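You operate a simulated robot arm through the tools that you are given. There is no shell and no other tool. Be economical: measure what you need, move in short steps, check, and stop when the job is done.

You are at the controls of a simulated robot arm. One attempt, no reset.

TASK
Run the cap off the orange jerrycan with the capper and drop it in the red bin.
Fine: roll the jerrycan clear first; set the selector back to TIGHTEN.

Only the result counts: the job must be done as asked and must still hold three seconds after the hand-in. Knocking over, shifting, dropping, spilling or breaking anything else fails it. Lids that push on must go on centred and level and be pressed home; caps that screw on are set level and turned clockwise until they are tight.

THE ROBOT
A 7-joint arm with a fingered hand on a trunk, on a base that drives. Base frame: it is fixed to the floor where the robot stands at the start and does not move with it; the origin is under the middle of the robot, x ahead of it, y to its left, z up. Units: mm, degrees, N and s.
Its first joint turns from -166.0 to 166.0 degrees. Places, roughly: bin [800, 800, 400]; capper air selector [1200, 100, 1100]; capper torque dial [1100, 100, 1100]; capper turn selector [1100, 0, 1100]; grey jerrycan [-250, -2000, 250]; yellow jerrycan [-500, -2000, 250]. Payload 3.7 kg.
The TCP is the grasp point between the finger pads, 25 mm short of the fingertips. In the tool frame z runs along the fingers and y along their closing line. The gripper opens to 88 mm. The gripper's body begins 29 mm behind the TCP. The gripper is a hand of 5 fingers: y runs from the thumb to the fingers, the wrist lies at [-13, -106, -174] in the tool frame, and closing takes about 1.5 s.
Orientation is that of the tool frame in the base frame, as a unit quaternion [x, y, z, w]. With the fingers straight down and the wrist toward the robot, the tool's x, y and z point along [0, 1, 0], [1, 0, 0] and [0, 0, -1] of the base frame.

THE INTERFACE
- The arm moves only by the tool drive_tool. Its argument "moves" is one flat list of numbers, 6 for each row, row after row: the shift along the base's x, y, z in mm, then the turn, a rotation vector about the base's x, y, z in degrees. In form: [tx, ty, tz, wx, wy, wz, tx, ty, tz, wx, wy, wz, ...]. A call has 1 to 10 rows; each row shifts and turns the commanded pose from where the row before left it. "fingers" is the gripper command, from -1 (fully open) to 1 (shut), values between in proportion, set as the call begins (left out, the last holds). Each row takes 0.2 s and may step no farther than 50 mm and 8.6 degrees from the row before; otherwise, or with a gripper value out of range, the whole call is refused. Where a pose cannot be reached the arm comes as near as it can. A force on the tool above 40 N (or 10 N above the force at the start of the call, whichever is more), or a blocked arm, ends the call early, and 0.2 s more pass. Each finger travels about 108 mm/s and halts on what it meets, pressing with about 24 N; the grip force reading is that of the motor and also rises with nothing between the fingers. The clock runs only during rows and for 0.2 s after the last one: add rows that do not move to give the fingers time. It gives the time, the measured TCP pose, the force on the tool (base axes), the opening and the grip force at its end, in the units of the frame above (readings bear some noise), with the torque about the TCP (base axes, N m) and any sound that the robot's microphone picked up.
- Cameras (640 x 400 px; columns grow to the right, rows downward): "scene" is now at [192.8, 238.5, 1318.4]; the picture's right is [0.16, -0.99, 0.00], its down [-0.29, -0.05, -0.96] and it looks along [0.94, 0.15, -0.29] (base axes); focal length 214 px, centre (320, 200). "wrist" rides on the gripper at [59, -79, -105] in the tool frame; the picture's right is [-0.73, 0.32, -0.61], its down [-0.62, -0.68, 0.38] and it looks along [-0.29, 0.66, 0.70] (tool axes); focal length 234 px, centre (320, 200). There is no depth. A picture from a camera that has moved, and an enlarged one, comes with that camera's place and axes in the base frame and with its lens.
- get_image(camera): a new picture of that camera. No time passes.
- drive_base(legs): drives the robot by 1 to 6 legs, each [ahead, left, turn to the left] in mm, mm and degrees, along the robot's own axes; the way and the turn of a leg run together, so that a leg with both is an arc; at most 1500 mm and 180 degrees a leg. The arm and the cameras ride along, it lands a little off, and it stops where it bumps. It gives what a move gives.
- move_fingers(index, middle, ring, little, thumb_bend, thumb_turn): sets how far each is bent, from 0 (flat) to 100 (curled in); at 30 the hand is open as for a grip, at 70 the pads meet at the TCP. One left out holds its place. A second passes; each finger stops where it meets its share of the squeeze, and holds until it gets a number again. A gripper value or a shape takes the hand back. It gives what a move gives, with no picture; readings hold the bend of each and the force on index, middle, ring, little, thumb and palm. thumb_turn goes from beside the hand (0) to across from the fingers (100), as for a grip.
- set_grasp(shape): the hand has 5 fingers and takes this shape, open, in about a second: jaw (thumb against the fingers, like two jaws); tri (thumb and two fingers); tip (a fingertip pinch); poke (one finger out to press); point (the index stretched); flat (the hand flat); cup (the hand cupped); fist (a fist). The gripper value then closes the fingers along that shape, each until it touches; the sizes above hold for jaw. It gives what a move gives, with no picture.
- aim_head(pan, tilt): turns the head with the scene camera to pan (to the left, within 120 degrees either way) and tilt (down, from -29 to 69), counted from straight ahead of the robot. It gives what a move gives.
- inspect(camera, box): a new picture of the part [left, top, right, bottom] of that camera's present view, enlarged. No time passes.
- close_job(): hands the job in; it is judged then, once.

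Go step by step. Nothing tells you exact positions but the pictures and the camera data: compare them with the known pose of the tool, close in by small moves and look again before you grip or let go. The budget is 120 turns and 90 pictures, counting those below and the enlarged ones. Unless the task says otherwise, let go and move clear before handing in, and close with one line.

The tools are called after "Request:" as name(argument=value, ...) on one line, values as JSON. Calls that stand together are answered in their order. drive_tool: Moves the arm, as the interface text tells. Its arguments: {"type":"object","properties":{"moves":{"type":"array","items":{"type":"number"}},"fingers":{"type":"number"}},"required":["moves"]} The other tools are called the same way: set_grasp (shape) gives the hand a shape; move_fingers (index, middle, ring, little, thumb_bend, thumb_turn) moves the fingers one by one; drive_base (legs) drives the base; aim_head (pan, tilt) turns the head that bears the scene camera; get_image (camera) takes a picture; inspect (camera, box) takes an enlarged picture of a part of a camera's view; close_job () hands the job in.

At the start:

```text
time_s: 0.0
position: [538.6, 82.2, 1371.5]
tool_rot: [0.707, 0.707, 0.0, 0.0]
wrist_force: [-0.8, 0.1, -0.4]
moment: [-0.02, 0.04, 0.0]
grip_width: 87.7
grip_force: 0.1
shape: jaw
bend: [30.0, 30.0, 30.0, 30.0, 30.0, 98.0]
finger forces: [0.1, 0.1, 0.0, 0.1, 0.1, 0.1]
robot x, y, heading: [3.7, 1.1, -0.0]
head pan, tilt: [8.9, 17.0]
```

scene: 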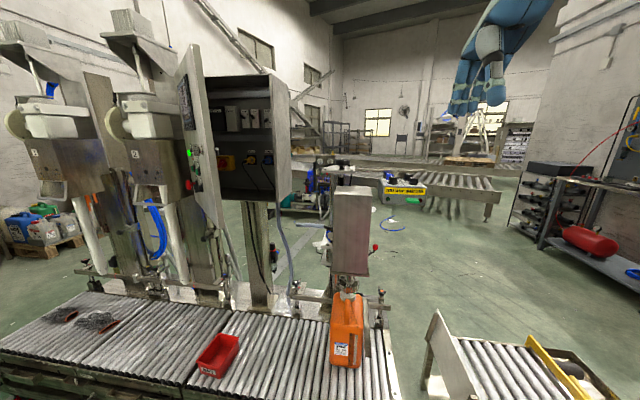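
wrist: 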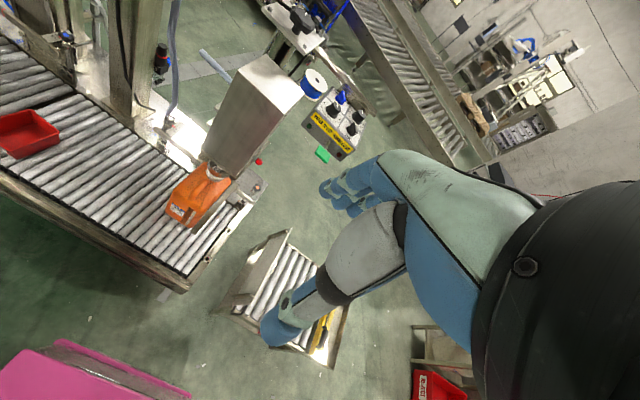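

I see the orange jerrycan under the capper head on the roller conveyor, a red bin on the rollers, and a hanging control box with a yellow label. I'll look closer at these first.

Request:
inspect(camera="wrist", box=[280, 60, 380, 170])

Request:
inspect(camera="scene", box=[270, 150, 450, 380])

Request:
inspect(camera="wrist", box=[130, 50, 310, 240])

```text
3.64 times, centred on (330, 115) of wrist
camera zoom: at [461.0, 142.0, 1476.0], right [0.32, -0.73, 0.61], down [-0.68, -0.62, -0.38], along [0.66, -0.29, -0.7], focal length 852 px, centre (284, 509)
```

zoom: 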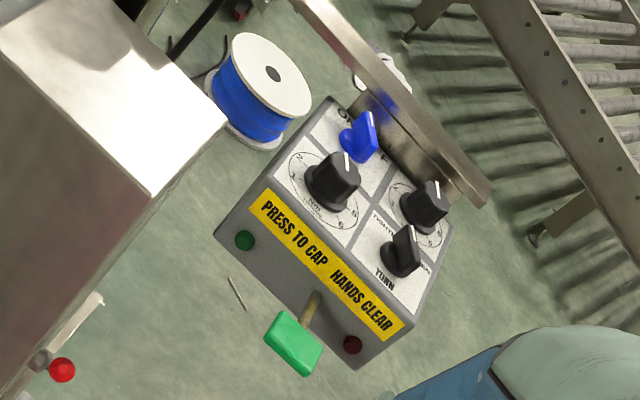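

```text
1.74 times, centred on (360, 265) of scene
camera zoom: at [192.8, 238.5, 1318.4], right [0.16, -0.99, 0.0], down [-0.29, -0.05, -0.96], along [0.94, 0.15, -0.29], focal length 373 px, centre (250, 87)
```

zoom: 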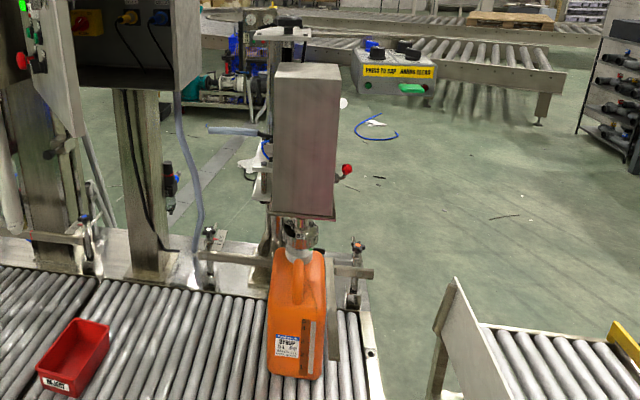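

```text
2.11 times, centred on (220, 145) of wrist
camera zoom: at [461.0, 142.0, 1476.0], right [0.32, -0.73, 0.61], down [-0.68, -0.62, -0.38], along [0.66, -0.29, -0.7], focal length 493 px, centre (530, 316)
```

zoom: 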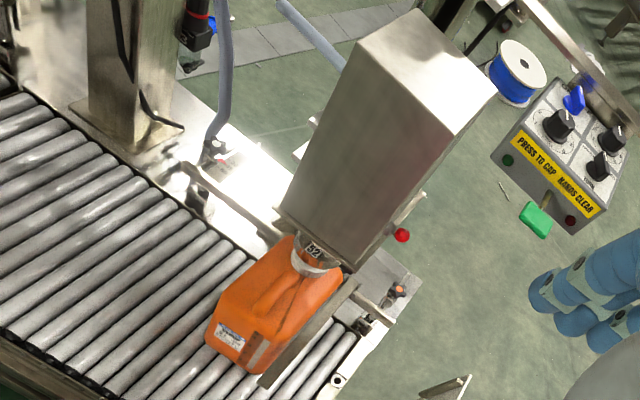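

Next I move the hand forward to bring the wrist camera closer to the control panel, so I can read its labels.

Request:
drive_tool(moves=[50, 0, 0, 0, 0, 0, 50, 0, 0, 0, 0, 0, 50, 0, 0, 0, 0, 0, 50, 0, 0, 0, 0, 0, 50, 0, 0, 0, 0, 0])

Request:
get_image(camera="wrist")

Request:
inspect(camera="wrist", box=[200, 60, 400, 220])

```text
time_s: 1.2
position: [789.5, 80.6, 1368.4]
tool_rot: [0.707, 0.707, 0.001, 0.001]
wrist_force: [-0.9, 0.6, 0.6]
moment: [0.05, -0.08, -0.01]
grip_width: 87.6
grip_force: 0.1
shape: jaw
bend: [30.0, 30.0, 30.0, 30.0, 30.0, 98.0]
finger forces: [0.0, 0.1, 0.0, 0.0, 0.1, 0.0]
robot x, y, heading: [1.8, 0.8, 0.2]
head pan, tilt: [8.9, 17.0]
```

```text
84 pictures are left
camera wrist: at [710.1, 141.7, 1473.3], right [0.32, -0.73, 0.61], down [-0.68, -0.62, -0.39], along [0.66, -0.29, -0.69], focal length 234 px, centre (320, 200)
```

wrist: 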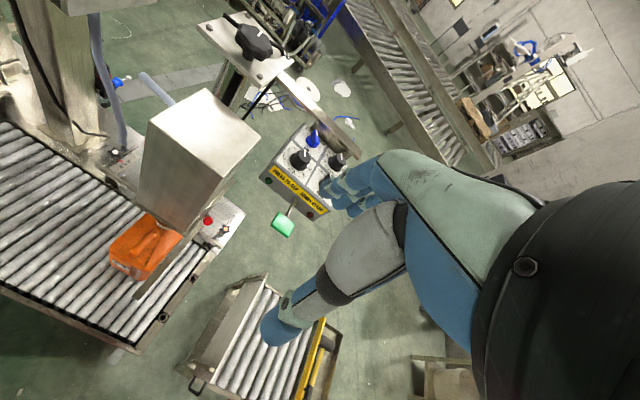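

```text
2.50 times, centred on (300, 140) of wrist
camera zoom: at [710.1, 141.7, 1473.3], right [0.32, -0.73, 0.61], down [-0.68, -0.62, -0.39], along [0.66, -0.29, -0.69], focal length 585 px, centre (370, 350)
```

zoom: 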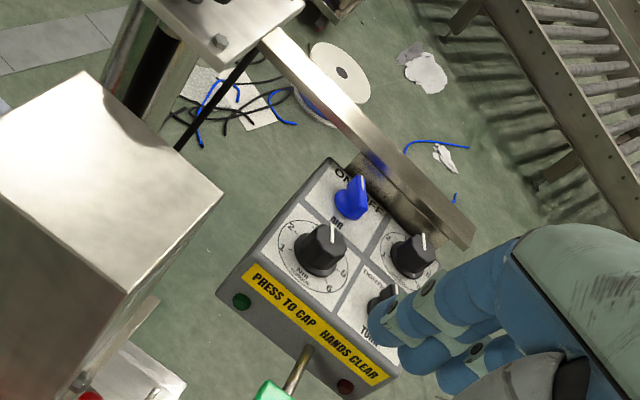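

The fingers cover part of the panel. I'll shift right to clear the view.

Request:
drive_tool(moves=[0, -50, 0, 0, 0, 0, 0, -50, 0, 0, 0, 0, 0, -30, 0, 0, 0, 0])

Request:
inspect(camera="wrist", box=[190, 40, 350, 140])

```text
time_s: 2.0
position: [790.3, -47.4, 1370.4]
tool_rot: [0.707, 0.707, 0.0, 0.0]
wrist_force: [0.3, -0.2, 0.2]
moment: [-0.01, -0.01, 0.0]
grip_width: 87.6
grip_force: 0.1
shape: jaw
bend: [30.0, 30.0, 30.0, 30.0, 30.0, 98.0]
finger forces: [0.1, 0.0, 0.0, 0.0, 0.0, 0.0]
robot x, y, heading: [-0.9, 0.9, -0.2]
head pan, tilt: [8.9, 17.0]
```

```text
4.00 times, centred on (270, 90) of wrist
camera zoom: at [711.3, 12.0, 1475.9], right [0.32, -0.73, 0.61], down [-0.68, -0.62, -0.38], along [0.66, -0.29, -0.7], focal length 937 px, centre (520, 640)
```

zoom: 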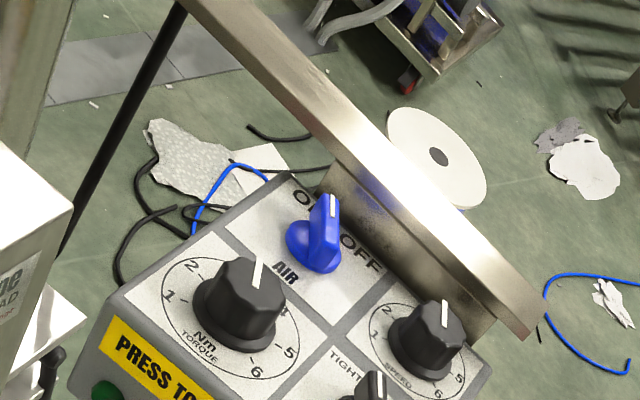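

Request:
inspect(camera="wrist", box=[210, 80, 370, 180])

Request:
inspect(camera="wrist", box=[230, 70, 310, 120])

```text
4.00 times, centred on (290, 130) of wrist
camera zoom: at [711.3, 12.0, 1475.9], right [0.32, -0.73, 0.61], down [-0.68, -0.62, -0.38], along [0.66, -0.29, -0.7], focal length 937 px, centre (440, 480)
```

zoom: 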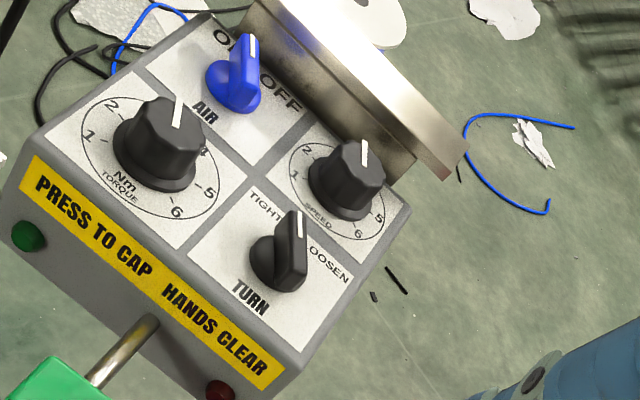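

```text
8.00 times, centred on (270, 95) of wrist
camera zoom: at [711.3, 12.0, 1475.9], right [0.32, -0.73, 0.61], down [-0.68, -0.62, -0.38], along [0.66, -0.29, -0.7], focal length 1873 px, centre (720, 1040)
```

zoom: 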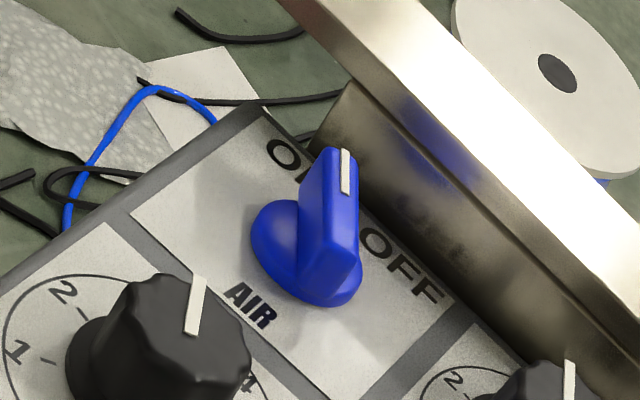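

The pointers look to be AIR ON, TURN TIGHTEN and torque about 3. Next I read the texts on the capper and the can.

Request:
get_image(camera="wrist")

Request:
inspect(camera="scene", box=[320, 280, 400, 380])

Request:
inspect(camera="scene", box=[320, 165, 440, 240])

```text
79 pictures are left
camera wrist: at [711.3, 12.0, 1475.9], right [0.32, -0.73, 0.61], down [-0.68, -0.62, -0.38], along [0.66, -0.29, -0.7], focal length 234 px, centre (320, 200)
```

wrist: 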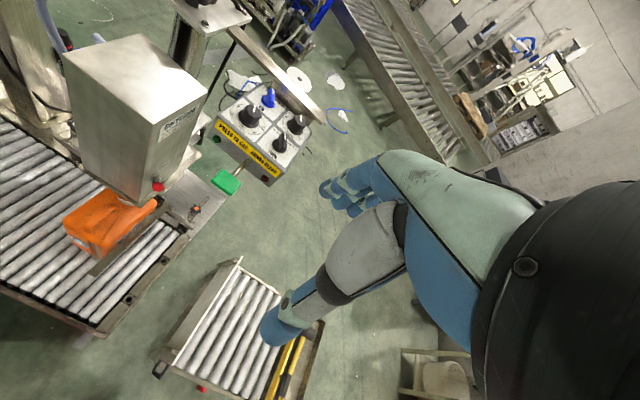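

```text
4.00 times, centred on (360, 330) of scene
camera zoom: at [192.8, 238.7, 1318.3], right [0.16, -0.99, 0.0], down [-0.29, -0.05, -0.96], along [0.94, 0.15, -0.29], focal length 858 px, centre (160, -320)
```

zoom: 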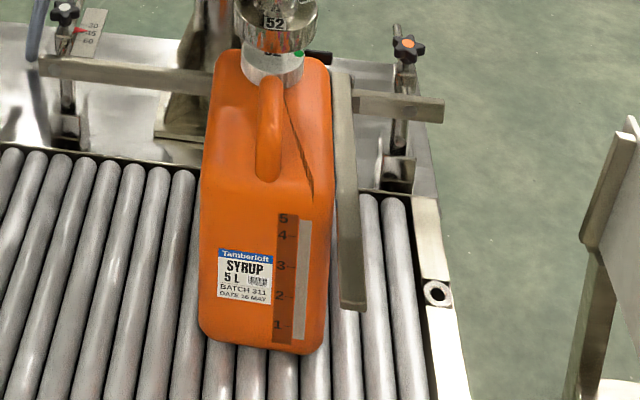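

```text
5.33 times, centred on (380, 202) of scene
camera zoom: at [192.8, 238.7, 1318.3], right [0.16, -0.99, 0.0], down [-0.29, -0.05, -0.96], along [0.94, 0.15, -0.29], focal length 1144 px, centre (0, 187)
```

zoom: 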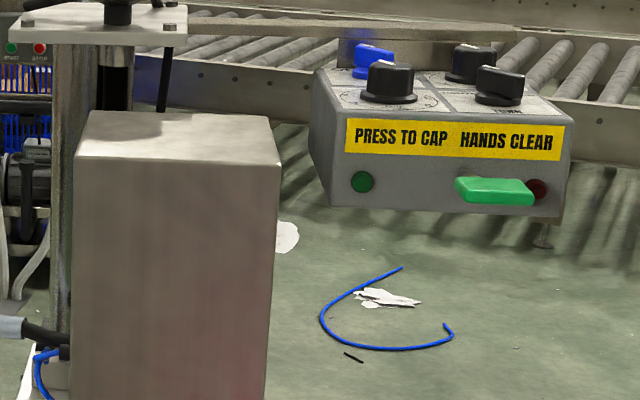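

Request:
inspect(camera="wrist", box=[150, 90, 214, 150])

Request:
inspect(camera="scene", box=[325, 265, 389, 305])

```text
6.67 times, centred on (182, 120) of wrist
camera zoom: at [711.3, 12.0, 1475.9], right [0.32, -0.73, 0.61], down [-0.68, -0.62, -0.38], along [0.66, -0.29, -0.7], focal length 1561 px, centre (1240, 733)
```

zoom: 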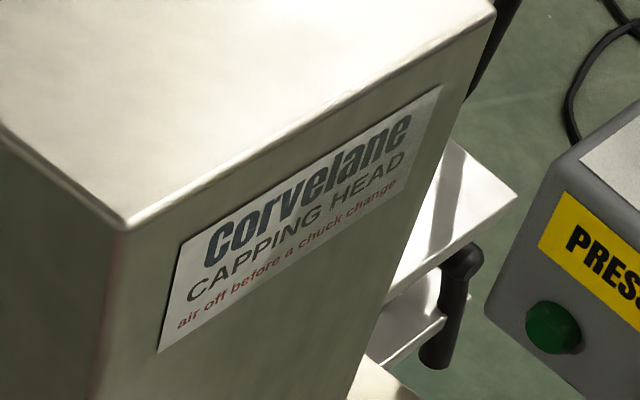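

```text
10.00 times, centred on (357, 285) of scene
camera zoom: at [192.8, 238.7, 1318.3], right [0.16, -0.99, 0.0], down [-0.29, -0.05, -0.96], along [0.94, 0.15, -0.29], focal length 2145 px, centre (-50, -650)
```

zoom: 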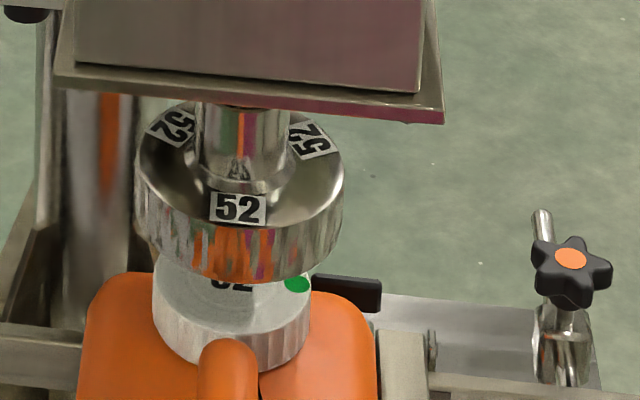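

The cap and the chuck are both marked 52 and match. The panel knobs are near x≈1060, z≈1155, so the base must come closer; I look down to check the free floor first.

Request:
aim_head(pan=5, tilt=60)

Request:
get_image(camera="scene")

```text
time_s: 3.1
position: [789.9, -46.6, 1371.2]
tool_rot: [0.707, 0.708, 0.001, 0.0]
wrist_force: [0.3, 0.3, 0.6]
moment: [-0.01, 0.02, 0.0]
grip_width: 87.6
grip_force: 0.0
shape: jaw
bend: [30.0, 30.0, 30.0, 30.0, 30.0, 98.0]
finger forces: [0.1, 0.0, 0.1, 0.1, 0.0, 0.1]
robot x, y, heading: [4.1, 2.2, -0.1]
head pan, tilt: [5.0, 60.0]
```

```text
74 pictures are left
camera scene: at [167.0, 229.8, 1255.4], right [0.09, -1.0, 0.0], down [-0.86, -0.08, -0.5], along [0.5, 0.04, -0.87], focal length 214 px, centre (320, 200)
```

scene: 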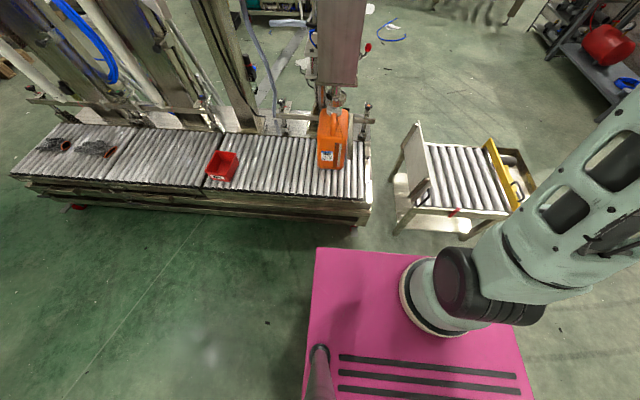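

The base front has roughly 200 mm to the conveyor. I drive ahead 160 mm and tilt the head to watch the panel and the capper.

Request:
drive_base(legs=[[160, 0, 0]])

Request:
aim_head(pan=-5, tilt=25)

Request:
get_image(camera="scene")

Request:
get_image(camera="wrist")

```text
time_s: 4.5
position: [951.2, -47.8, 1371.1]
tool_rot: [0.707, 0.707, 0.001, 0.0]
wrist_force: [-0.3, 0.1, 0.1]
moment: [-0.03, -0.02, 0.01]
grip_width: 87.8
grip_force: 0.0
shape: jaw
bend: [30.0, 30.0, 30.0, 30.0, 30.0, 98.0]
finger forces: [0.0, 0.1, 0.0, 0.0, 0.0, 0.0]
robot x, y, heading: [156.5, -6.0, 0.0]
head pan, tilt: [5.0, 60.0]
```

```text
time_s: 5.5
position: [952.1, -48.6, 1370.8]
tool_rot: [0.707, 0.707, 0.0, 0.0]
wrist_force: [-0.2, -0.1, 0.0]
moment: [0.03, -0.01, -0.02]
grip_width: 87.7
grip_force: 0.0
shape: jaw
bend: [30.0, 30.0, 30.0, 30.0, 30.0, 98.0]
finger forces: [0.0, 0.1, 0.0, 0.0, 0.0, 0.0]
robot x, y, heading: [157.0, 0.3, 0.2]
head pan, tilt: [-5.0, 25.0]
```

```text
73 pictures are left
camera scene: at [352.9, 215.8, 1305.4], right [-0.09, -1.0, 0.0], down [-0.42, 0.04, -0.91], along [0.9, -0.08, -0.42], focal length 214 px, centre (320, 200)
```

scene: 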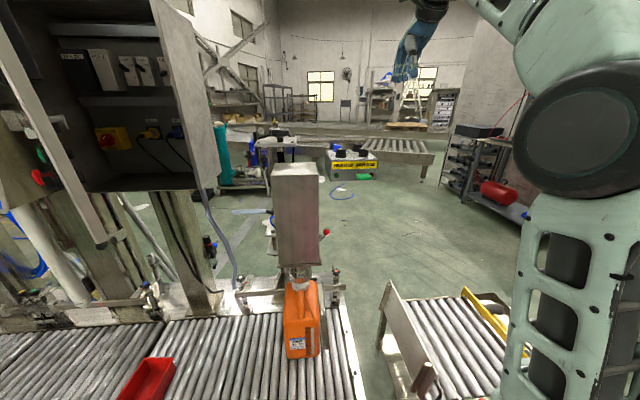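

```text
72 pictures are left
camera wrist: at [871.9, 11.6, 1475.8], right [0.32, -0.73, 0.61], down [-0.68, -0.62, -0.38], along [0.66, -0.29, -0.7], focal length 234 px, centre (320, 200)
```

wrist: 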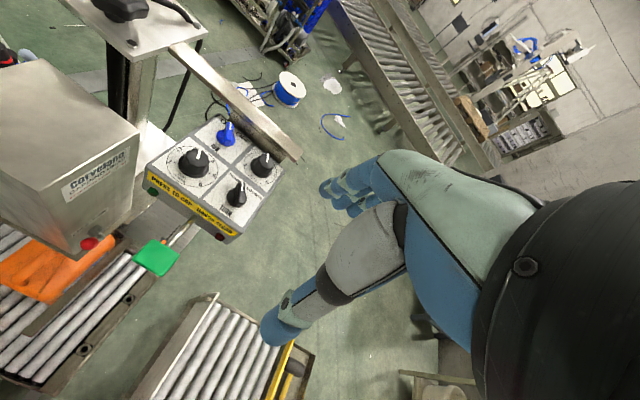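

Request:
inspect(camera="wrist", box=[130, 110, 290, 210])

Request:
inspect(camera="scene", box=[310, 135, 400, 191])

```text
4.00 times, centred on (210, 160) of wrist
camera zoom: at [871.9, 11.6, 1475.8], right [0.32, -0.73, 0.61], down [-0.68, -0.62, -0.38], along [0.66, -0.29, -0.7], focal length 937 px, centre (760, 360)
```

zoom: 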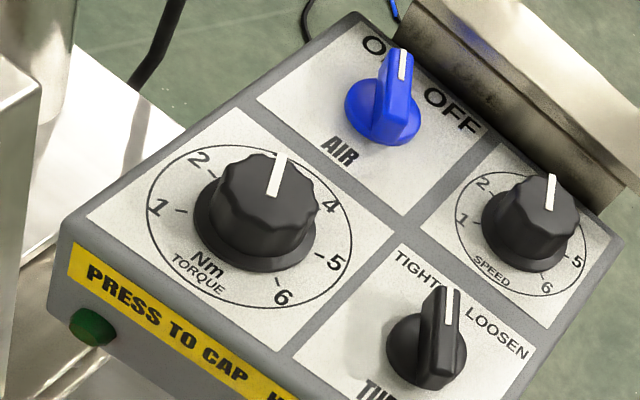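

```text
7.11 times, centred on (355, 163) of scene
camera zoom: at [352.9, 215.8, 1305.4], right [-0.09, -1.0, 0.0], down [-0.42, 0.04, -0.91], along [0.9, -0.08, -0.42], focal length 1525 px, centre (71, 463)
```

zoom: 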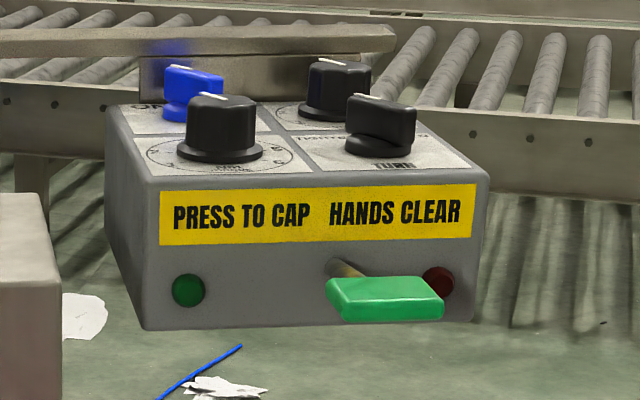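

Selector TURN sits near (1080, 0), base z≈1131, top ≈1156, with its pointer toward TIGHTEN. I'll take the "poke" shape and look at the finger.

Request:
set_grasp(shape="poke")

Request:
get_image(camera="wrist")

Request:
inspect(camera="scene", box=[370, 0, 470, 100])

```text
time_s: 6.4
position: [950.9, -47.8, 1371.1]
tool_rot: [0.707, 0.707, -0.001, 0.0]
wrist_force: [0.6, 0.3, -0.5]
moment: [-0.02, 0.02, 0.0]
grip_width: 0.0
grip_force: 0.0
shape: poke
bend: [70.0, 70.0, 99.0, 99.0, 100.0, 100.0]
finger forces: [0.0, 0.0, 0.0, 0.0, 0.1, 0.0]
robot x, y, heading: [164.3, 0.1, 0.1]
head pan, tilt: [-5.0, 25.0]
```

```text
69 pictures are left
camera wrist: at [871.9, 11.6, 1475.8], right [0.32, -0.73, 0.61], down [-0.68, -0.62, -0.38], along [0.66, -0.29, -0.7], focal length 234 px, centre (320, 200)
```

wrist: 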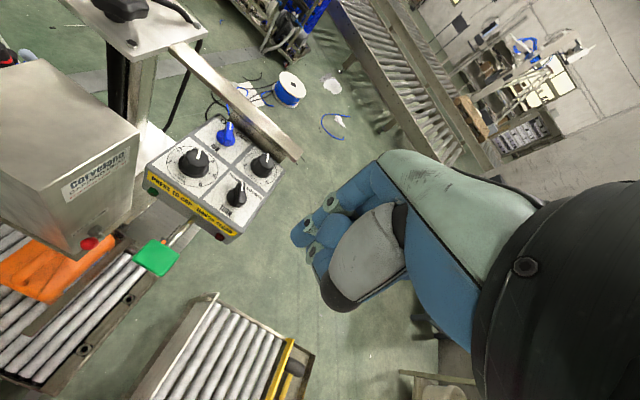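

```text
4.00 times, centred on (420, 50) of scene
camera zoom: at [352.9, 215.8, 1305.4], right [-0.09, -1.0, 0.0], down [-0.42, 0.04, -0.91], along [0.9, -0.08, -0.42], focal length 858 px, centre (-80, 800)
```

zoom: 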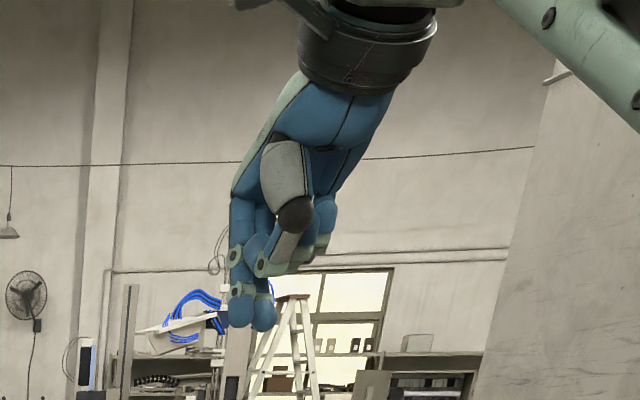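

In poke, index and middle point down at the TCP. I curl the middle away so only the index is out, then hover beside the TURN selector's pointer end.

Request:
move_fingers(middle=100, index=70)

Request:
drive_tool(moves=[40, 20, -20, 0, 0, 0, 40, 20, -40, 0, 0, 0, 40, 20, -40, 0, 0, 0, 27, 16, -40, 0, 0, 0])

Request:
get_image(camera="wrist")

Request:
inspect(camera="scene", box=[310, 105, 406, 165])

```text
time_s: 7.4
position: [949.7, -48.3, 1370.8]
tool_rot: [0.707, 0.707, 0.0, 0.0]
wrist_force: [-0.1, -0.8, 0.0]
moment: [-0.01, 0.0, 0.0]
grip_width: 23.9
grip_force: 0.1
shape: fingers
bend: [70.0, 100.0, 99.0, 99.0, 100.0, 100.0]
finger forces: [0.1, 0.0, 0.0, 0.0, 0.0, 0.0]
robot x, y, heading: [163.0, -2.7, 0.1]
head pan, tilt: [-5.0, 25.0]
```

```text
refused: row 2 steps farther than a row can; nothing moved
```

```text
67 pictures are left
camera wrist: at [871.9, 11.6, 1475.8], right [0.32, -0.73, 0.61], down [-0.68, -0.62, -0.38], along [0.66, -0.29, -0.7], focal length 234 px, centre (320, 200)
```

wrist: 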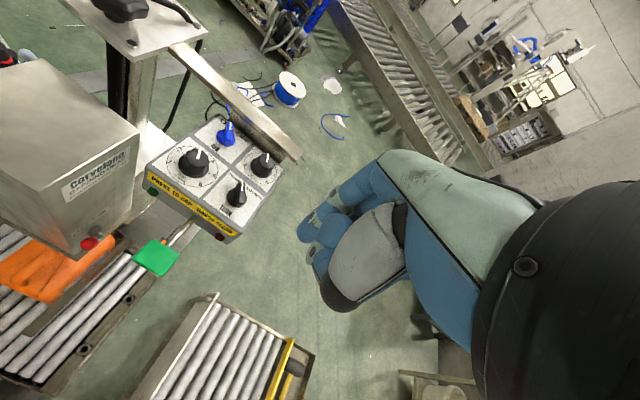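

```text
6.67 times, centred on (358, 135) of scene
camera zoom: at [352.9, 215.8, 1305.4], right [-0.09, -1.0, 0.0], down [-0.42, 0.04, -0.91], along [0.9, -0.08, -0.42], focal length 1430 px, centre (67, 633)
```

zoom: 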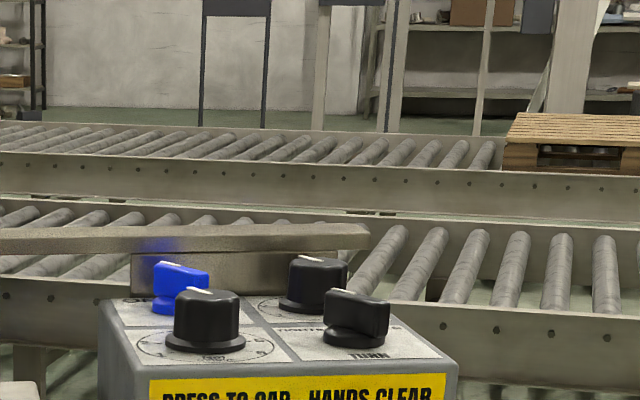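

Request:
drive_tool(moves=[35, 15, -25, 0, 0, 0, 35, 15, -30, 0, 0, 0, 35, 15, -30, 0, 0, 0, 30, 20, -30, 0, 0, 0, 13, 11, -40, 0, 0, 0])

Request:
get_image(camera="wrist")

Request:
inspect(camera="scene", box=[310, 105, 406, 165])

```text
time_s: 8.6
position: [1100.4, 27.7, 1218.3]
tool_rot: [0.708, 0.707, 0.001, 0.001]
wrist_force: [0.3, 0.1, 1.2]
moment: [-0.03, -0.02, -0.04]
grip_width: 23.9
grip_force: 0.1
shape: fingers
bend: [70.0, 100.0, 99.0, 99.0, 100.0, 100.0]
finger forces: [0.0, 0.0, 0.1, 0.1, 0.0, 0.0]
robot x, y, heading: [162.4, -3.3, 0.1]
head pan, tilt: [-5.0, 25.0]
```

```text
65 pictures are left
camera wrist: at [1022.2, 87.2, 1322.0], right [0.32, -0.73, 0.61], down [-0.68, -0.62, -0.38], along [0.66, -0.29, -0.69], focal length 234 px, centre (320, 200)
```

wrist: 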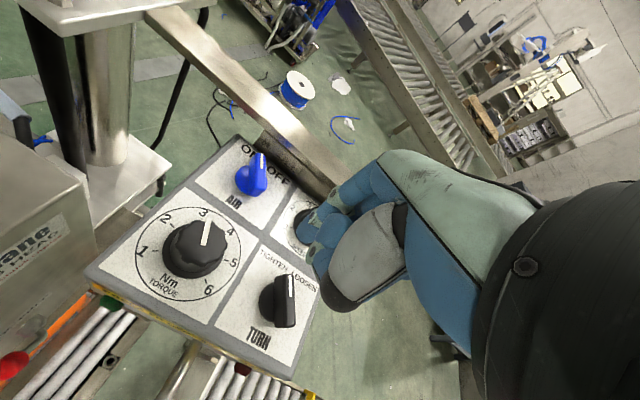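

```text
6.67 times, centred on (358, 135) of scene
camera zoom: at [352.7, 215.7, 1305.5], right [-0.09, -1.0, 0.0], down [-0.42, 0.04, -0.91], along [0.9, -0.08, -0.42], focal length 1430 px, centre (67, 633)
```

zoom: 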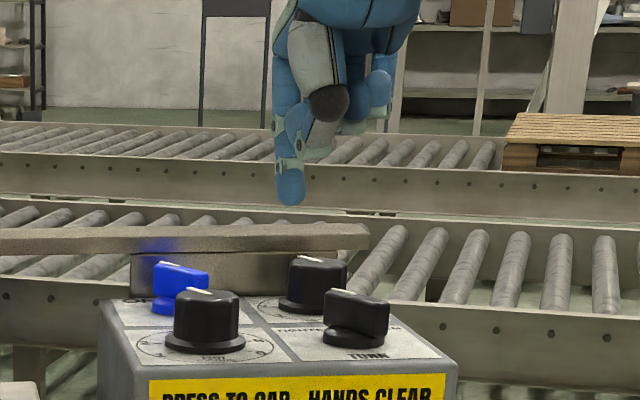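

The index tip is near (1100, 33). I lower it beside the pointer with a small extra margin.

Request:
drive_tool(moves=[0, 5, -24, 0, 0, 0, 0, 0, -24, 0, 0, 0])

Request:
get_image(camera="wrist")

Request:
inspect(camera="scene", box=[322, 125, 386, 165])

```text
time_s: 9.2
position: [1101.2, 34.0, 1169.2]
tool_rot: [0.707, 0.708, 0.0, 0.0]
wrist_force: [0.5, -0.4, -0.6]
moment: [-0.01, -0.04, -0.02]
grip_width: 23.8
grip_force: 0.0
shape: fingers
bend: [70.0, 100.0, 99.0, 99.0, 100.0, 100.0]
finger forces: [0.1, 0.0, 0.0, 0.0, 0.0, 0.1]
robot x, y, heading: [158.5, 0.1, 0.0]
head pan, tilt: [-5.0, 25.0]
```

```text
63 pictures are left
camera wrist: at [1021.8, 93.1, 1272.8], right [0.32, -0.73, 0.61], down [-0.68, -0.62, -0.38], along [0.66, -0.29, -0.7], focal length 234 px, centre (320, 200)
```

wrist: 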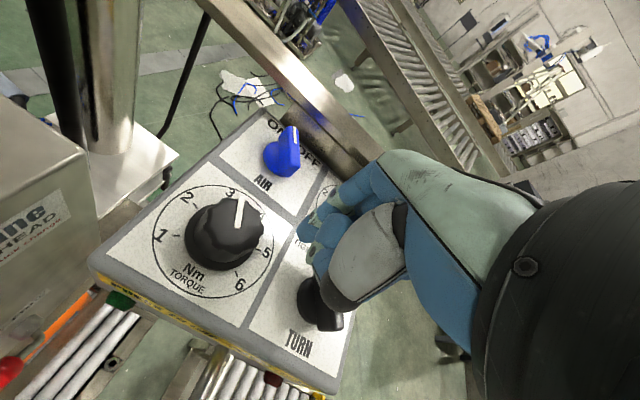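

```text
10.00 times, centred on (354, 145) of scene
camera zoom: at [352.9, 215.8, 1305.5], right [-0.09, -1.0, 0.0], down [-0.42, 0.04, -0.91], along [0.9, -0.08, -0.42], focal length 2145 px, centre (-20, 750)
```

zoom: 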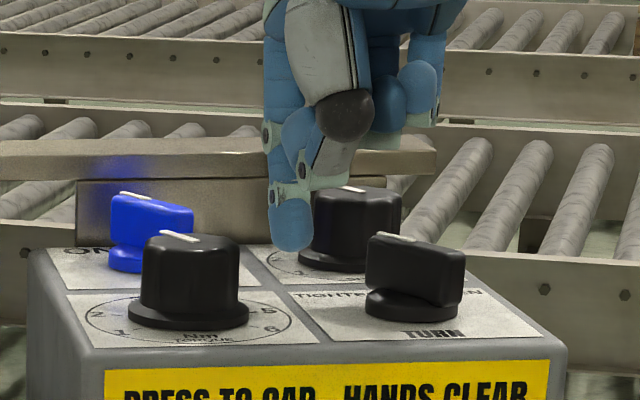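

The tip stands just left of the pointer end. I now sweep it clockwise round the knob to push the pointer to LOOSEN.

Request:
drive_tool(moves=[-8, -7, 0, 0, 0, 0, -1, -8, 0, 0, 0, 0, 5, -7, 0, 0, 0, 0, 3, -7, 0, 0, 0, 0, 1.5, -8, 0, 0, 0, 0, 0, -6, 0, 0, 0, 0])

Request:
inspect(camera="scene", box=[322, 125, 386, 165])

```text
time_s: 10.6
position: [1101.1, -10.9, 1167.4]
tool_rot: [0.707, 0.707, 0.0, 0.0]
wrist_force: [-0.4, 0.4, -0.1]
moment: [-0.02, -0.01, 0.0]
grip_width: 24.0
grip_force: 0.1
shape: fingers
bend: [70.0, 100.0, 99.0, 99.0, 100.0, 100.0]
finger forces: [0.0, 0.0, 0.0, 0.0, 0.1, 0.0]
robot x, y, heading: [157.0, -2.0, 0.0]
head pan, tilt: [-5.0, 25.0]
```

```text
10.00 times, centred on (354, 145) of scene
camera zoom: at [352.9, 215.8, 1305.4], right [-0.09, -1.0, 0.0], down [-0.42, 0.04, -0.91], along [0.9, -0.08, -0.42], focal length 2145 px, centre (-20, 750)
```

zoom: 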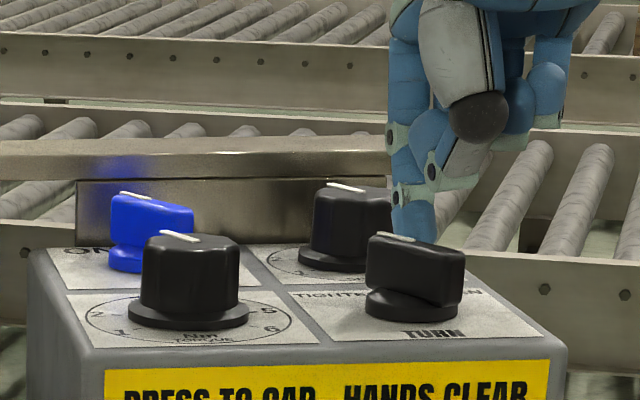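

The finger passed behind the blade without touching; its body sits some 12–15 mm farther out than the TCP. I go back the same way and repeat nearer.

Request:
drive_tool(moves=[3, 14, 0, 0, 0, 0, 0, 15, 0, 0, 0, 0, 0, 16, 0, 0, 0, 0, -11, 0, 0, 0, 0, 0, -12, -5, 0, 0, 0, 0])

Request:
inspect(camera="scene", box=[322, 125, 386, 165])

Request:
inspect(camera="wrist", box=[240, 170, 400, 370])

```text
time_s: 11.8
position: [1080.8, 29.4, 1167.6]
tool_rot: [0.708, 0.707, 0.001, 0.0]
wrist_force: [0.3, -0.2, -0.1]
moment: [0.02, 0.02, 0.01]
grip_width: 23.8
grip_force: 0.1
shape: fingers
bend: [70.0, 100.0, 99.0, 99.0, 100.0, 100.0]
finger forces: [0.0, 0.0, 0.0, 0.0, 0.0, 0.1]
robot x, y, heading: [158.4, -3.8, -0.1]
head pan, tilt: [-5.0, 25.0]
```

```text
10.00 times, centred on (354, 145) of scene
camera zoom: at [353.0, 215.9, 1305.4], right [-0.09, -1.0, 0.0], down [-0.42, 0.04, -0.91], along [0.9, -0.08, -0.42], focal length 2145 px, centre (-20, 750)
```

zoom: 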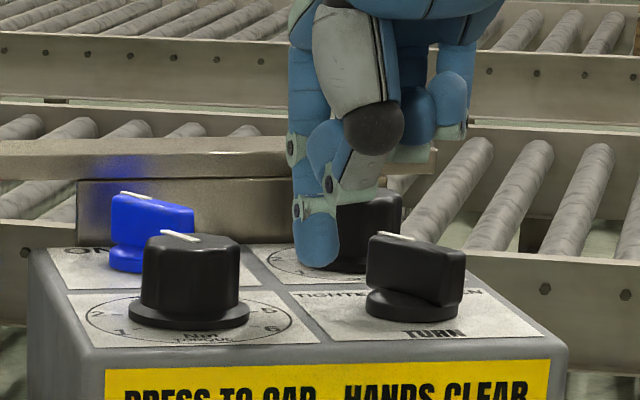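

```text
2.00 times, centred on (320, 270) of wrist
camera zoom: at [1001.2, 88.9, 1271.8], right [0.32, -0.73, 0.61], down [-0.68, -0.62, -0.38], along [0.66, -0.29, -0.7], focal length 468 px, centre (320, 60)
```

zoom: 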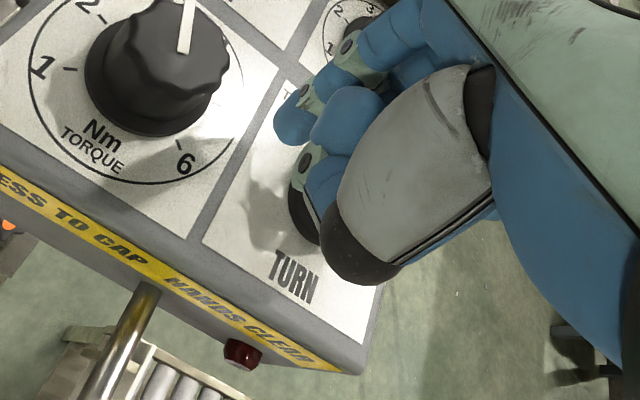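

Request:
drive_tool(moves=[-2, -8, -4, 0, 0, 0, 3, -8, 0, 0, 0, 0, 2, -8, 0, 0, 0, 0, 1, -8, 0, 0, 0, 0, -1, -7, 0, 0, 0, 0])

Request:
inspect(camera="scene", box=[322, 125, 386, 165])

```text
time_s: 13.0
position: [1080.8, -3.4, 1164.8]
tool_rot: [0.705, 0.709, 0.001, 0.0]
wrist_force: [1.6, 21.7, 4.2]
moment: [0.46, -0.08, 0.28]
grip_width: 28.2
grip_force: 10.3
shape: fingers
bend: [63.0, 100.0, 99.0, 99.0, 100.0, 100.0]
finger forces: [20.1, 0.0, 0.0, 0.0, 0.0, 0.0]
robot x, y, heading: [159.8, -0.7, -0.2]
head pan, tilt: [-5.0, 25.0]
```

```text
10.00 times, centred on (354, 145) of scene
camera zoom: at [352.8, 217.1, 1305.3], right [-0.09, -1.0, 0.0], down [-0.42, 0.04, -0.91], along [0.9, -0.08, -0.42], focal length 2145 px, centre (-20, 750)
```

zoom: 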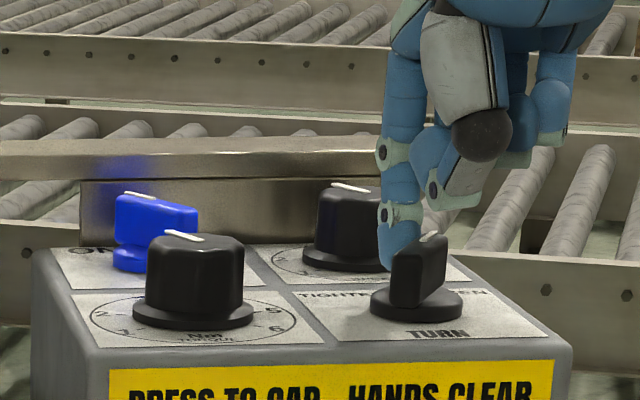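

The selector is turning; I keep pushing.

Request:
drive_tool(moves=[0, -7, 0, 0, 0, 0, -1, -7, 0, 0, 0, 0, -2, -7, 0, 0, 0, 0])

Request:
inspect(camera="scene", box=[322, 125, 386, 165])

```text
time_s: 13.6
position: [1080.6, -11.0, 1163.6]
tool_rot: [0.703, 0.711, 0.003, -0.003]
wrist_force: [4.3, 22.2, 2.3]
moment: [0.54, -0.12, 0.38]
grip_width: 31.7
grip_force: 10.6
shape: fingers
bend: [56.0, 100.0, 99.0, 99.0, 100.0, 100.0]
finger forces: [21.7, 0.0, 0.0, 0.0, 0.1, 0.0]
robot x, y, heading: [161.7, 3.6, 0.2]
head pan, tilt: [-5.0, 25.0]
stopped in row 3: the force on the tool passed its limit at 41 N (the readings are from after the stop); the commanded pose is now the measured one
```

```text
10.00 times, centred on (354, 145) of scene
camera zoom: at [352.7, 217.6, 1305.3], right [-0.09, -1.0, 0.0], down [-0.42, 0.04, -0.91], along [0.9, -0.08, -0.42], focal length 2145 px, centre (-20, 750)
```

zoom: 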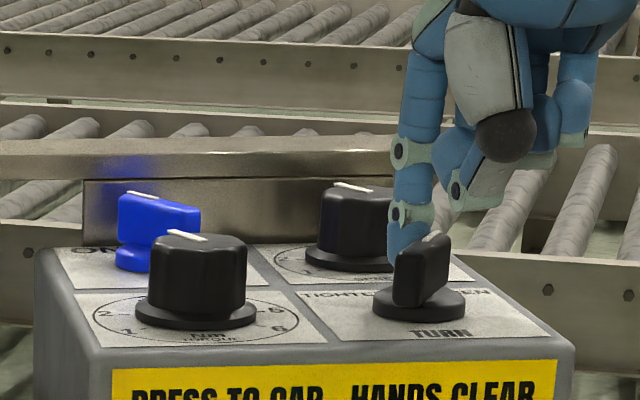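

The pointer now seems swung past centre and up against a stop. I back off, lift and look.

Request:
drive_tool(moves=[2, 15, 0, 0, 0, 0, 3, 15, 10, 0, 0, 0, 0, 0, 40, 0, 0, 0, -40, 0, 30, 0, 0, 0, -40, 0, 20, 0, 0, 0])

Request:
inspect(camera="wrist", box=[160, 100, 320, 300])

```text
time_s: 14.8
position: [1002.1, 17.4, 1259.8]
tool_rot: [0.705, 0.709, 0.001, -0.002]
wrist_force: [0.1, 1.0, -0.5]
moment: [0.0, -0.02, -0.04]
grip_width: 23.5
grip_force: 0.2
shape: fingers
bend: [70.0, 100.0, 99.0, 99.0, 100.0, 100.0]
finger forces: [0.0, 0.1, 0.0, 0.1, 0.1, 0.1]
robot x, y, heading: [162.7, 0.2, -0.1]
head pan, tilt: [-5.0, 25.0]
```

```text
2.00 times, centred on (240, 200) of wrist
camera zoom: at [923.4, 76.1, 1365.3], right [0.33, -0.73, 0.6], down [-0.68, -0.63, -0.38], along [0.66, -0.28, -0.7], focal length 468 px, centre (480, 200)
```

zoom: 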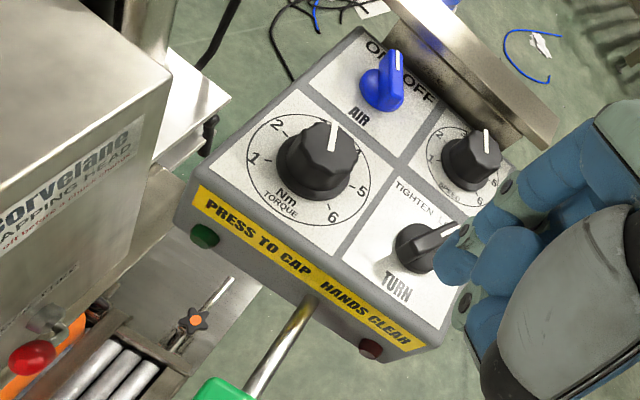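

TURN now points about 30° to the right, mirroring AIR's 30° left, so it's on LOOSEN. Next I locate the green paddle with both cameras.

Request:
set_grasp(shape="poke")

Request:
drive_tool(moves=[-40, 0, 0, 0, 0, 0, -40, 0, 0, 0, 0, 0])

Request:
get_image(camera="wrist")

Request:
inspect(camera="scene", box=[310, 125, 406, 185])

```text
time_s: 15.7
position: [1000.6, 16.6, 1260.6]
tool_rot: [0.705, 0.709, 0.001, -0.001]
wrist_force: [-0.1, 0.2, 0.4]
moment: [-0.01, -0.01, 0.0]
grip_width: 0.0
grip_force: 0.0
shape: poke
bend: [70.0, 70.0, 99.0, 99.0, 100.0, 100.0]
finger forces: [0.1, 0.1, 0.0, 0.1, 0.0, 0.0]
robot x, y, heading: [159.8, -0.1, 0.1]
head pan, tilt: [-5.0, 25.0]
```

```text
time_s: 16.3
position: [923.9, 16.1, 1263.6]
tool_rot: [0.706, 0.709, 0.0, -0.002]
wrist_force: [-0.3, 0.1, -0.3]
moment: [0.0, 0.05, -0.02]
grip_width: 0.3
grip_force: 0.0
shape: poke
bend: [70.0, 70.0, 99.0, 99.0, 100.0, 100.0]
finger forces: [0.1, 0.1, 0.0, 0.0, 0.1, 0.0]
robot x, y, heading: [161.3, -1.2, -0.1]
head pan, tilt: [-5.0, 25.0]
```

```text
55 pictures are left
camera wrist: at [843.5, 74.1, 1367.5], right [0.33, -0.73, 0.6], down [-0.68, -0.63, -0.38], along [0.66, -0.28, -0.7], focal length 234 px, centre (320, 200)
```

wrist: 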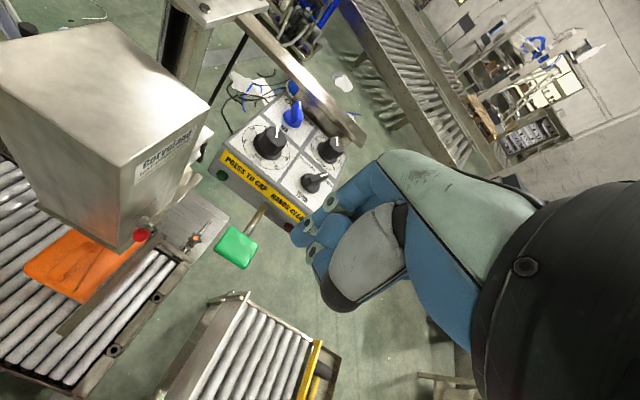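

```text
6.67 times, centred on (358, 155) of scene
camera zoom: at [353.2, 216.3, 1305.4], right [-0.09, -1.0, 0.0], down [-0.42, 0.04, -0.91], along [0.9, -0.08, -0.42], focal length 1430 px, centre (67, 500)
```

zoom: 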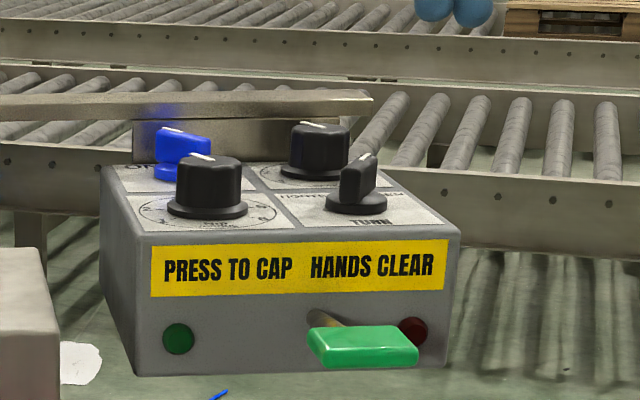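

The paddle is near (953, 31), z≈1098. I come over it with the two fingertips and press down gently.

Request:
drive_tool(moves=[16, 15, -40, 0, 0, 0, 0, 0, -45, 0, 0, 0, 0, 0, -35, 0, 0, 0])

Request:
inspect(camera="scene", box=[310, 125, 406, 185])

```text
time_s: 17.1
position: [940.3, 29.8, 1142.9]
tool_rot: [0.704, 0.71, 0.002, 0.0]
wrist_force: [-0.2, 0.7, -0.3]
moment: [-0.01, -0.01, 0.01]
grip_width: 0.0
grip_force: 0.0
shape: poke
bend: [70.0, 70.0, 99.0, 99.0, 100.0, 100.0]
finger forces: [0.1, 0.1, 0.1, 0.1, 0.0, 0.0]
robot x, y, heading: [161.6, 2.1, -0.0]
head pan, tilt: [-5.0, 25.0]
```

```text
6.67 times, centred on (358, 155) of scene
camera zoom: at [352.7, 216.2, 1305.5], right [-0.09, -1.0, 0.0], down [-0.42, 0.04, -0.91], along [0.9, -0.08, -0.42], focal length 1430 px, centre (67, 500)
```

zoom: 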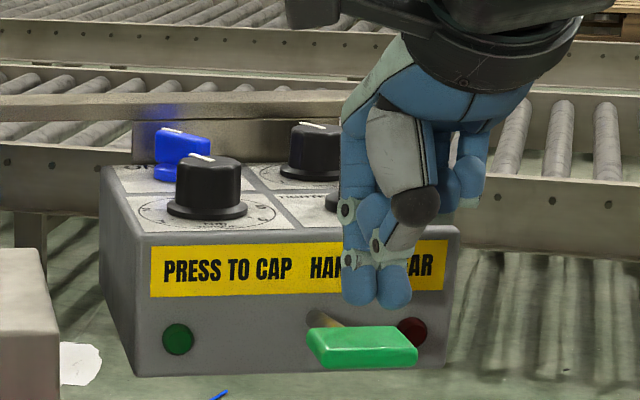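

Request:
drive_tool(moves=[0, 0, -10, 0, 0, 0, 0, 0, -8, 0, 0, 0, 0, 0, -6, 0, 0, 0, 0, 0, -6, 0, 0, 0, 0, 0, -6, 0, 0, 0])

Request:
get_image(camera="scene")

```text
time_s: 18.3
position: [941.3, 28.2, 1109.4]
tool_rot: [0.705, 0.709, 0.001, -0.003]
wrist_force: [-2.3, 1.1, 3.9]
moment: [0.03, 0.02, 0.0]
grip_width: 0.0
grip_force: 0.1
shape: poke
bend: [70.0, 70.0, 99.0, 99.0, 100.0, 100.0]
finger forces: [3.1, 0.8, 0.0, 0.0, 0.0, 0.0]
robot x, y, heading: [160.4, 2.5, -0.1]
head pan, tilt: [-5.0, 25.0]
```

```text
52 pictures are left
camera scene: at [352.5, 216.3, 1305.5], right [-0.09, -1.0, 0.0], down [-0.42, 0.04, -0.91], along [0.9, -0.08, -0.42], focal length 214 px, centre (320, 200)
```

scene: 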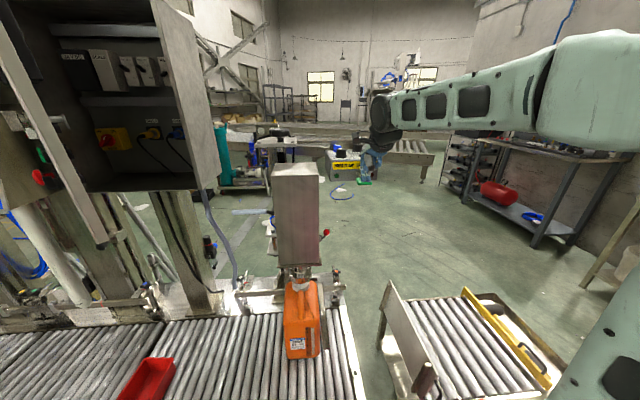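

Request:
drive_tool(moves=[0, 0, -6, 0, 0, 0, 0, 0, -6, 0, 0, 0, 0, 0, -6, 0, 0, 0, 0, 0, 0, 0, 0, 0])

Request:
inspect(camera="scene", box=[268, 140, 412, 320])

```text
time_s: 19.3
position: [939.7, 26.3, 1091.5]
tool_rot: [0.706, 0.709, 0.003, 0.0]
wrist_force: [0.6, 0.6, 26.5]
moment: [0.13, -0.05, 0.01]
grip_width: 0.0
grip_force: 0.1
shape: poke
bend: [70.0, 70.0, 99.0, 99.0, 100.0, 100.0]
finger forces: [24.5, 0.3, 0.1, 0.0, 0.0, 0.1]
robot x, y, heading: [162.2, -2.5, -0.0]
head pan, tilt: [-5.0, 25.0]
```

```text
2.22 times, centred on (340, 230) of scene
camera zoom: at [351.9, 216.2, 1305.6], right [-0.09, -1.0, 0.0], down [-0.42, 0.04, -0.91], along [0.9, -0.08, -0.42], focal length 477 px, centre (276, 133)
```

zoom: 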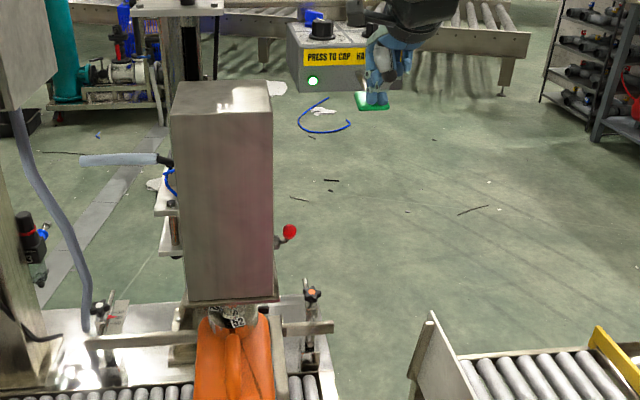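

The green lamp is lit and the head is working. I hold the paddle down and listen.

Request:
drive_tool(moves=[0, 0, 0, 0, 0, 0, 0, 0, 0, 0, 0, 0, 0, 0, 0, 0, 0, 0, 0, 0, 0, 0, 0, 0, 0, 0, 0, 0, 0, 0])

Request:
inspect(camera="scene", box=[268, 140, 412, 320])

```text
time_s: 20.5
position: [939.8, 27.3, 1090.7]
tool_rot: [0.705, 0.709, 0.003, 0.0]
wrist_force: [0.5, 0.9, 35.0]
moment: [0.1, -0.07, -0.02]
grip_width: 0.2
grip_force: 0.0
shape: poke
bend: [70.0, 70.0, 99.0, 99.0, 100.0, 100.0]
finger forces: [29.0, 4.0, 0.0, 0.0, 0.0, 0.0]
robot x, y, heading: [159.8, 0.2, 0.2]
head pan, tilt: [-5.0, 25.0]
```

```text
2.22 times, centred on (340, 230) of scene
camera zoom: at [351.6, 216.2, 1305.6], right [-0.09, -1.0, 0.0], down [-0.42, 0.04, -0.91], along [0.9, -0.08, -0.42], focal length 477 px, centre (276, 133)
```

zoom: 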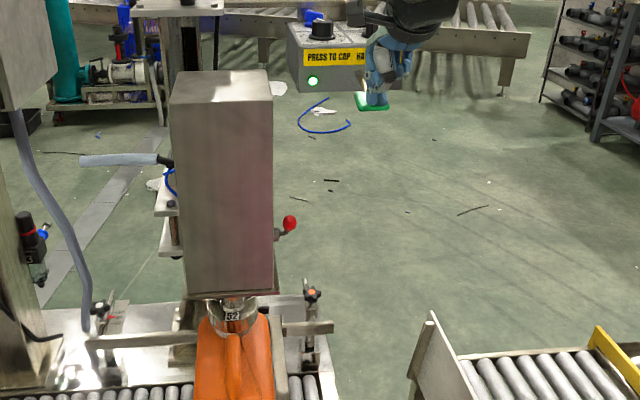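

Request:
drive_tool(moves=[0, 0, 2, 0, 0, 0, 0, 0, 0, 0, 0, 0, 0, 0, 0, 0, 0, 0, 0, 0, 0, 0, 0, 0, 0, 0, 0, 0, 0, 0, 0, 0, 0, 0, 0, 0, 0, 0, 0, 0, 0, 0, 0, 0, 0, 0, 0, 0])

Request:
inspect(camera="scene", box=[272, 250, 336, 290])

```text
time_s: 22.3
position: [940.1, 27.0, 1093.1]
tool_rot: [0.705, 0.709, 0.001, -0.002]
wrist_force: [-5.1, -2.5, 10.3]
moment: [-0.04, 0.14, -0.02]
grip_width: 0.0
grip_force: 0.0
shape: poke
bend: [70.0, 70.0, 99.0, 99.0, 100.0, 100.0]
finger forces: [9.6, 1.6, 0.0, 0.1, 0.1, 0.0]
robot x, y, heading: [160.9, 0.1, 0.1]
head pan, tilt: [-5.0, 25.0]
```

```text
10.00 times, centred on (304, 270) of scene
camera zoom: at [352.2, 216.1, 1305.6], right [-0.09, -1.0, 0.0], down [-0.42, 0.04, -0.91], along [0.9, -0.08, -0.42], focal length 2145 px, centre (480, -500)
```

zoom: 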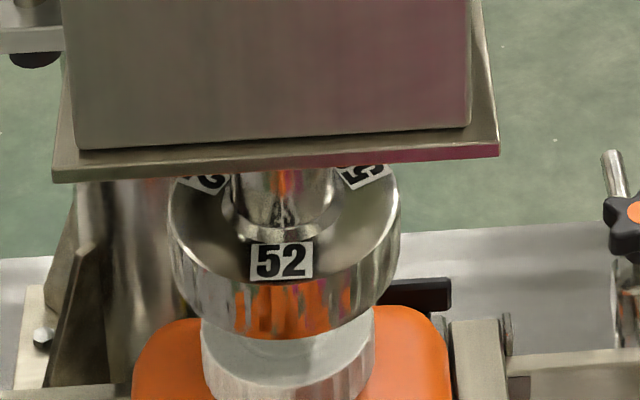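

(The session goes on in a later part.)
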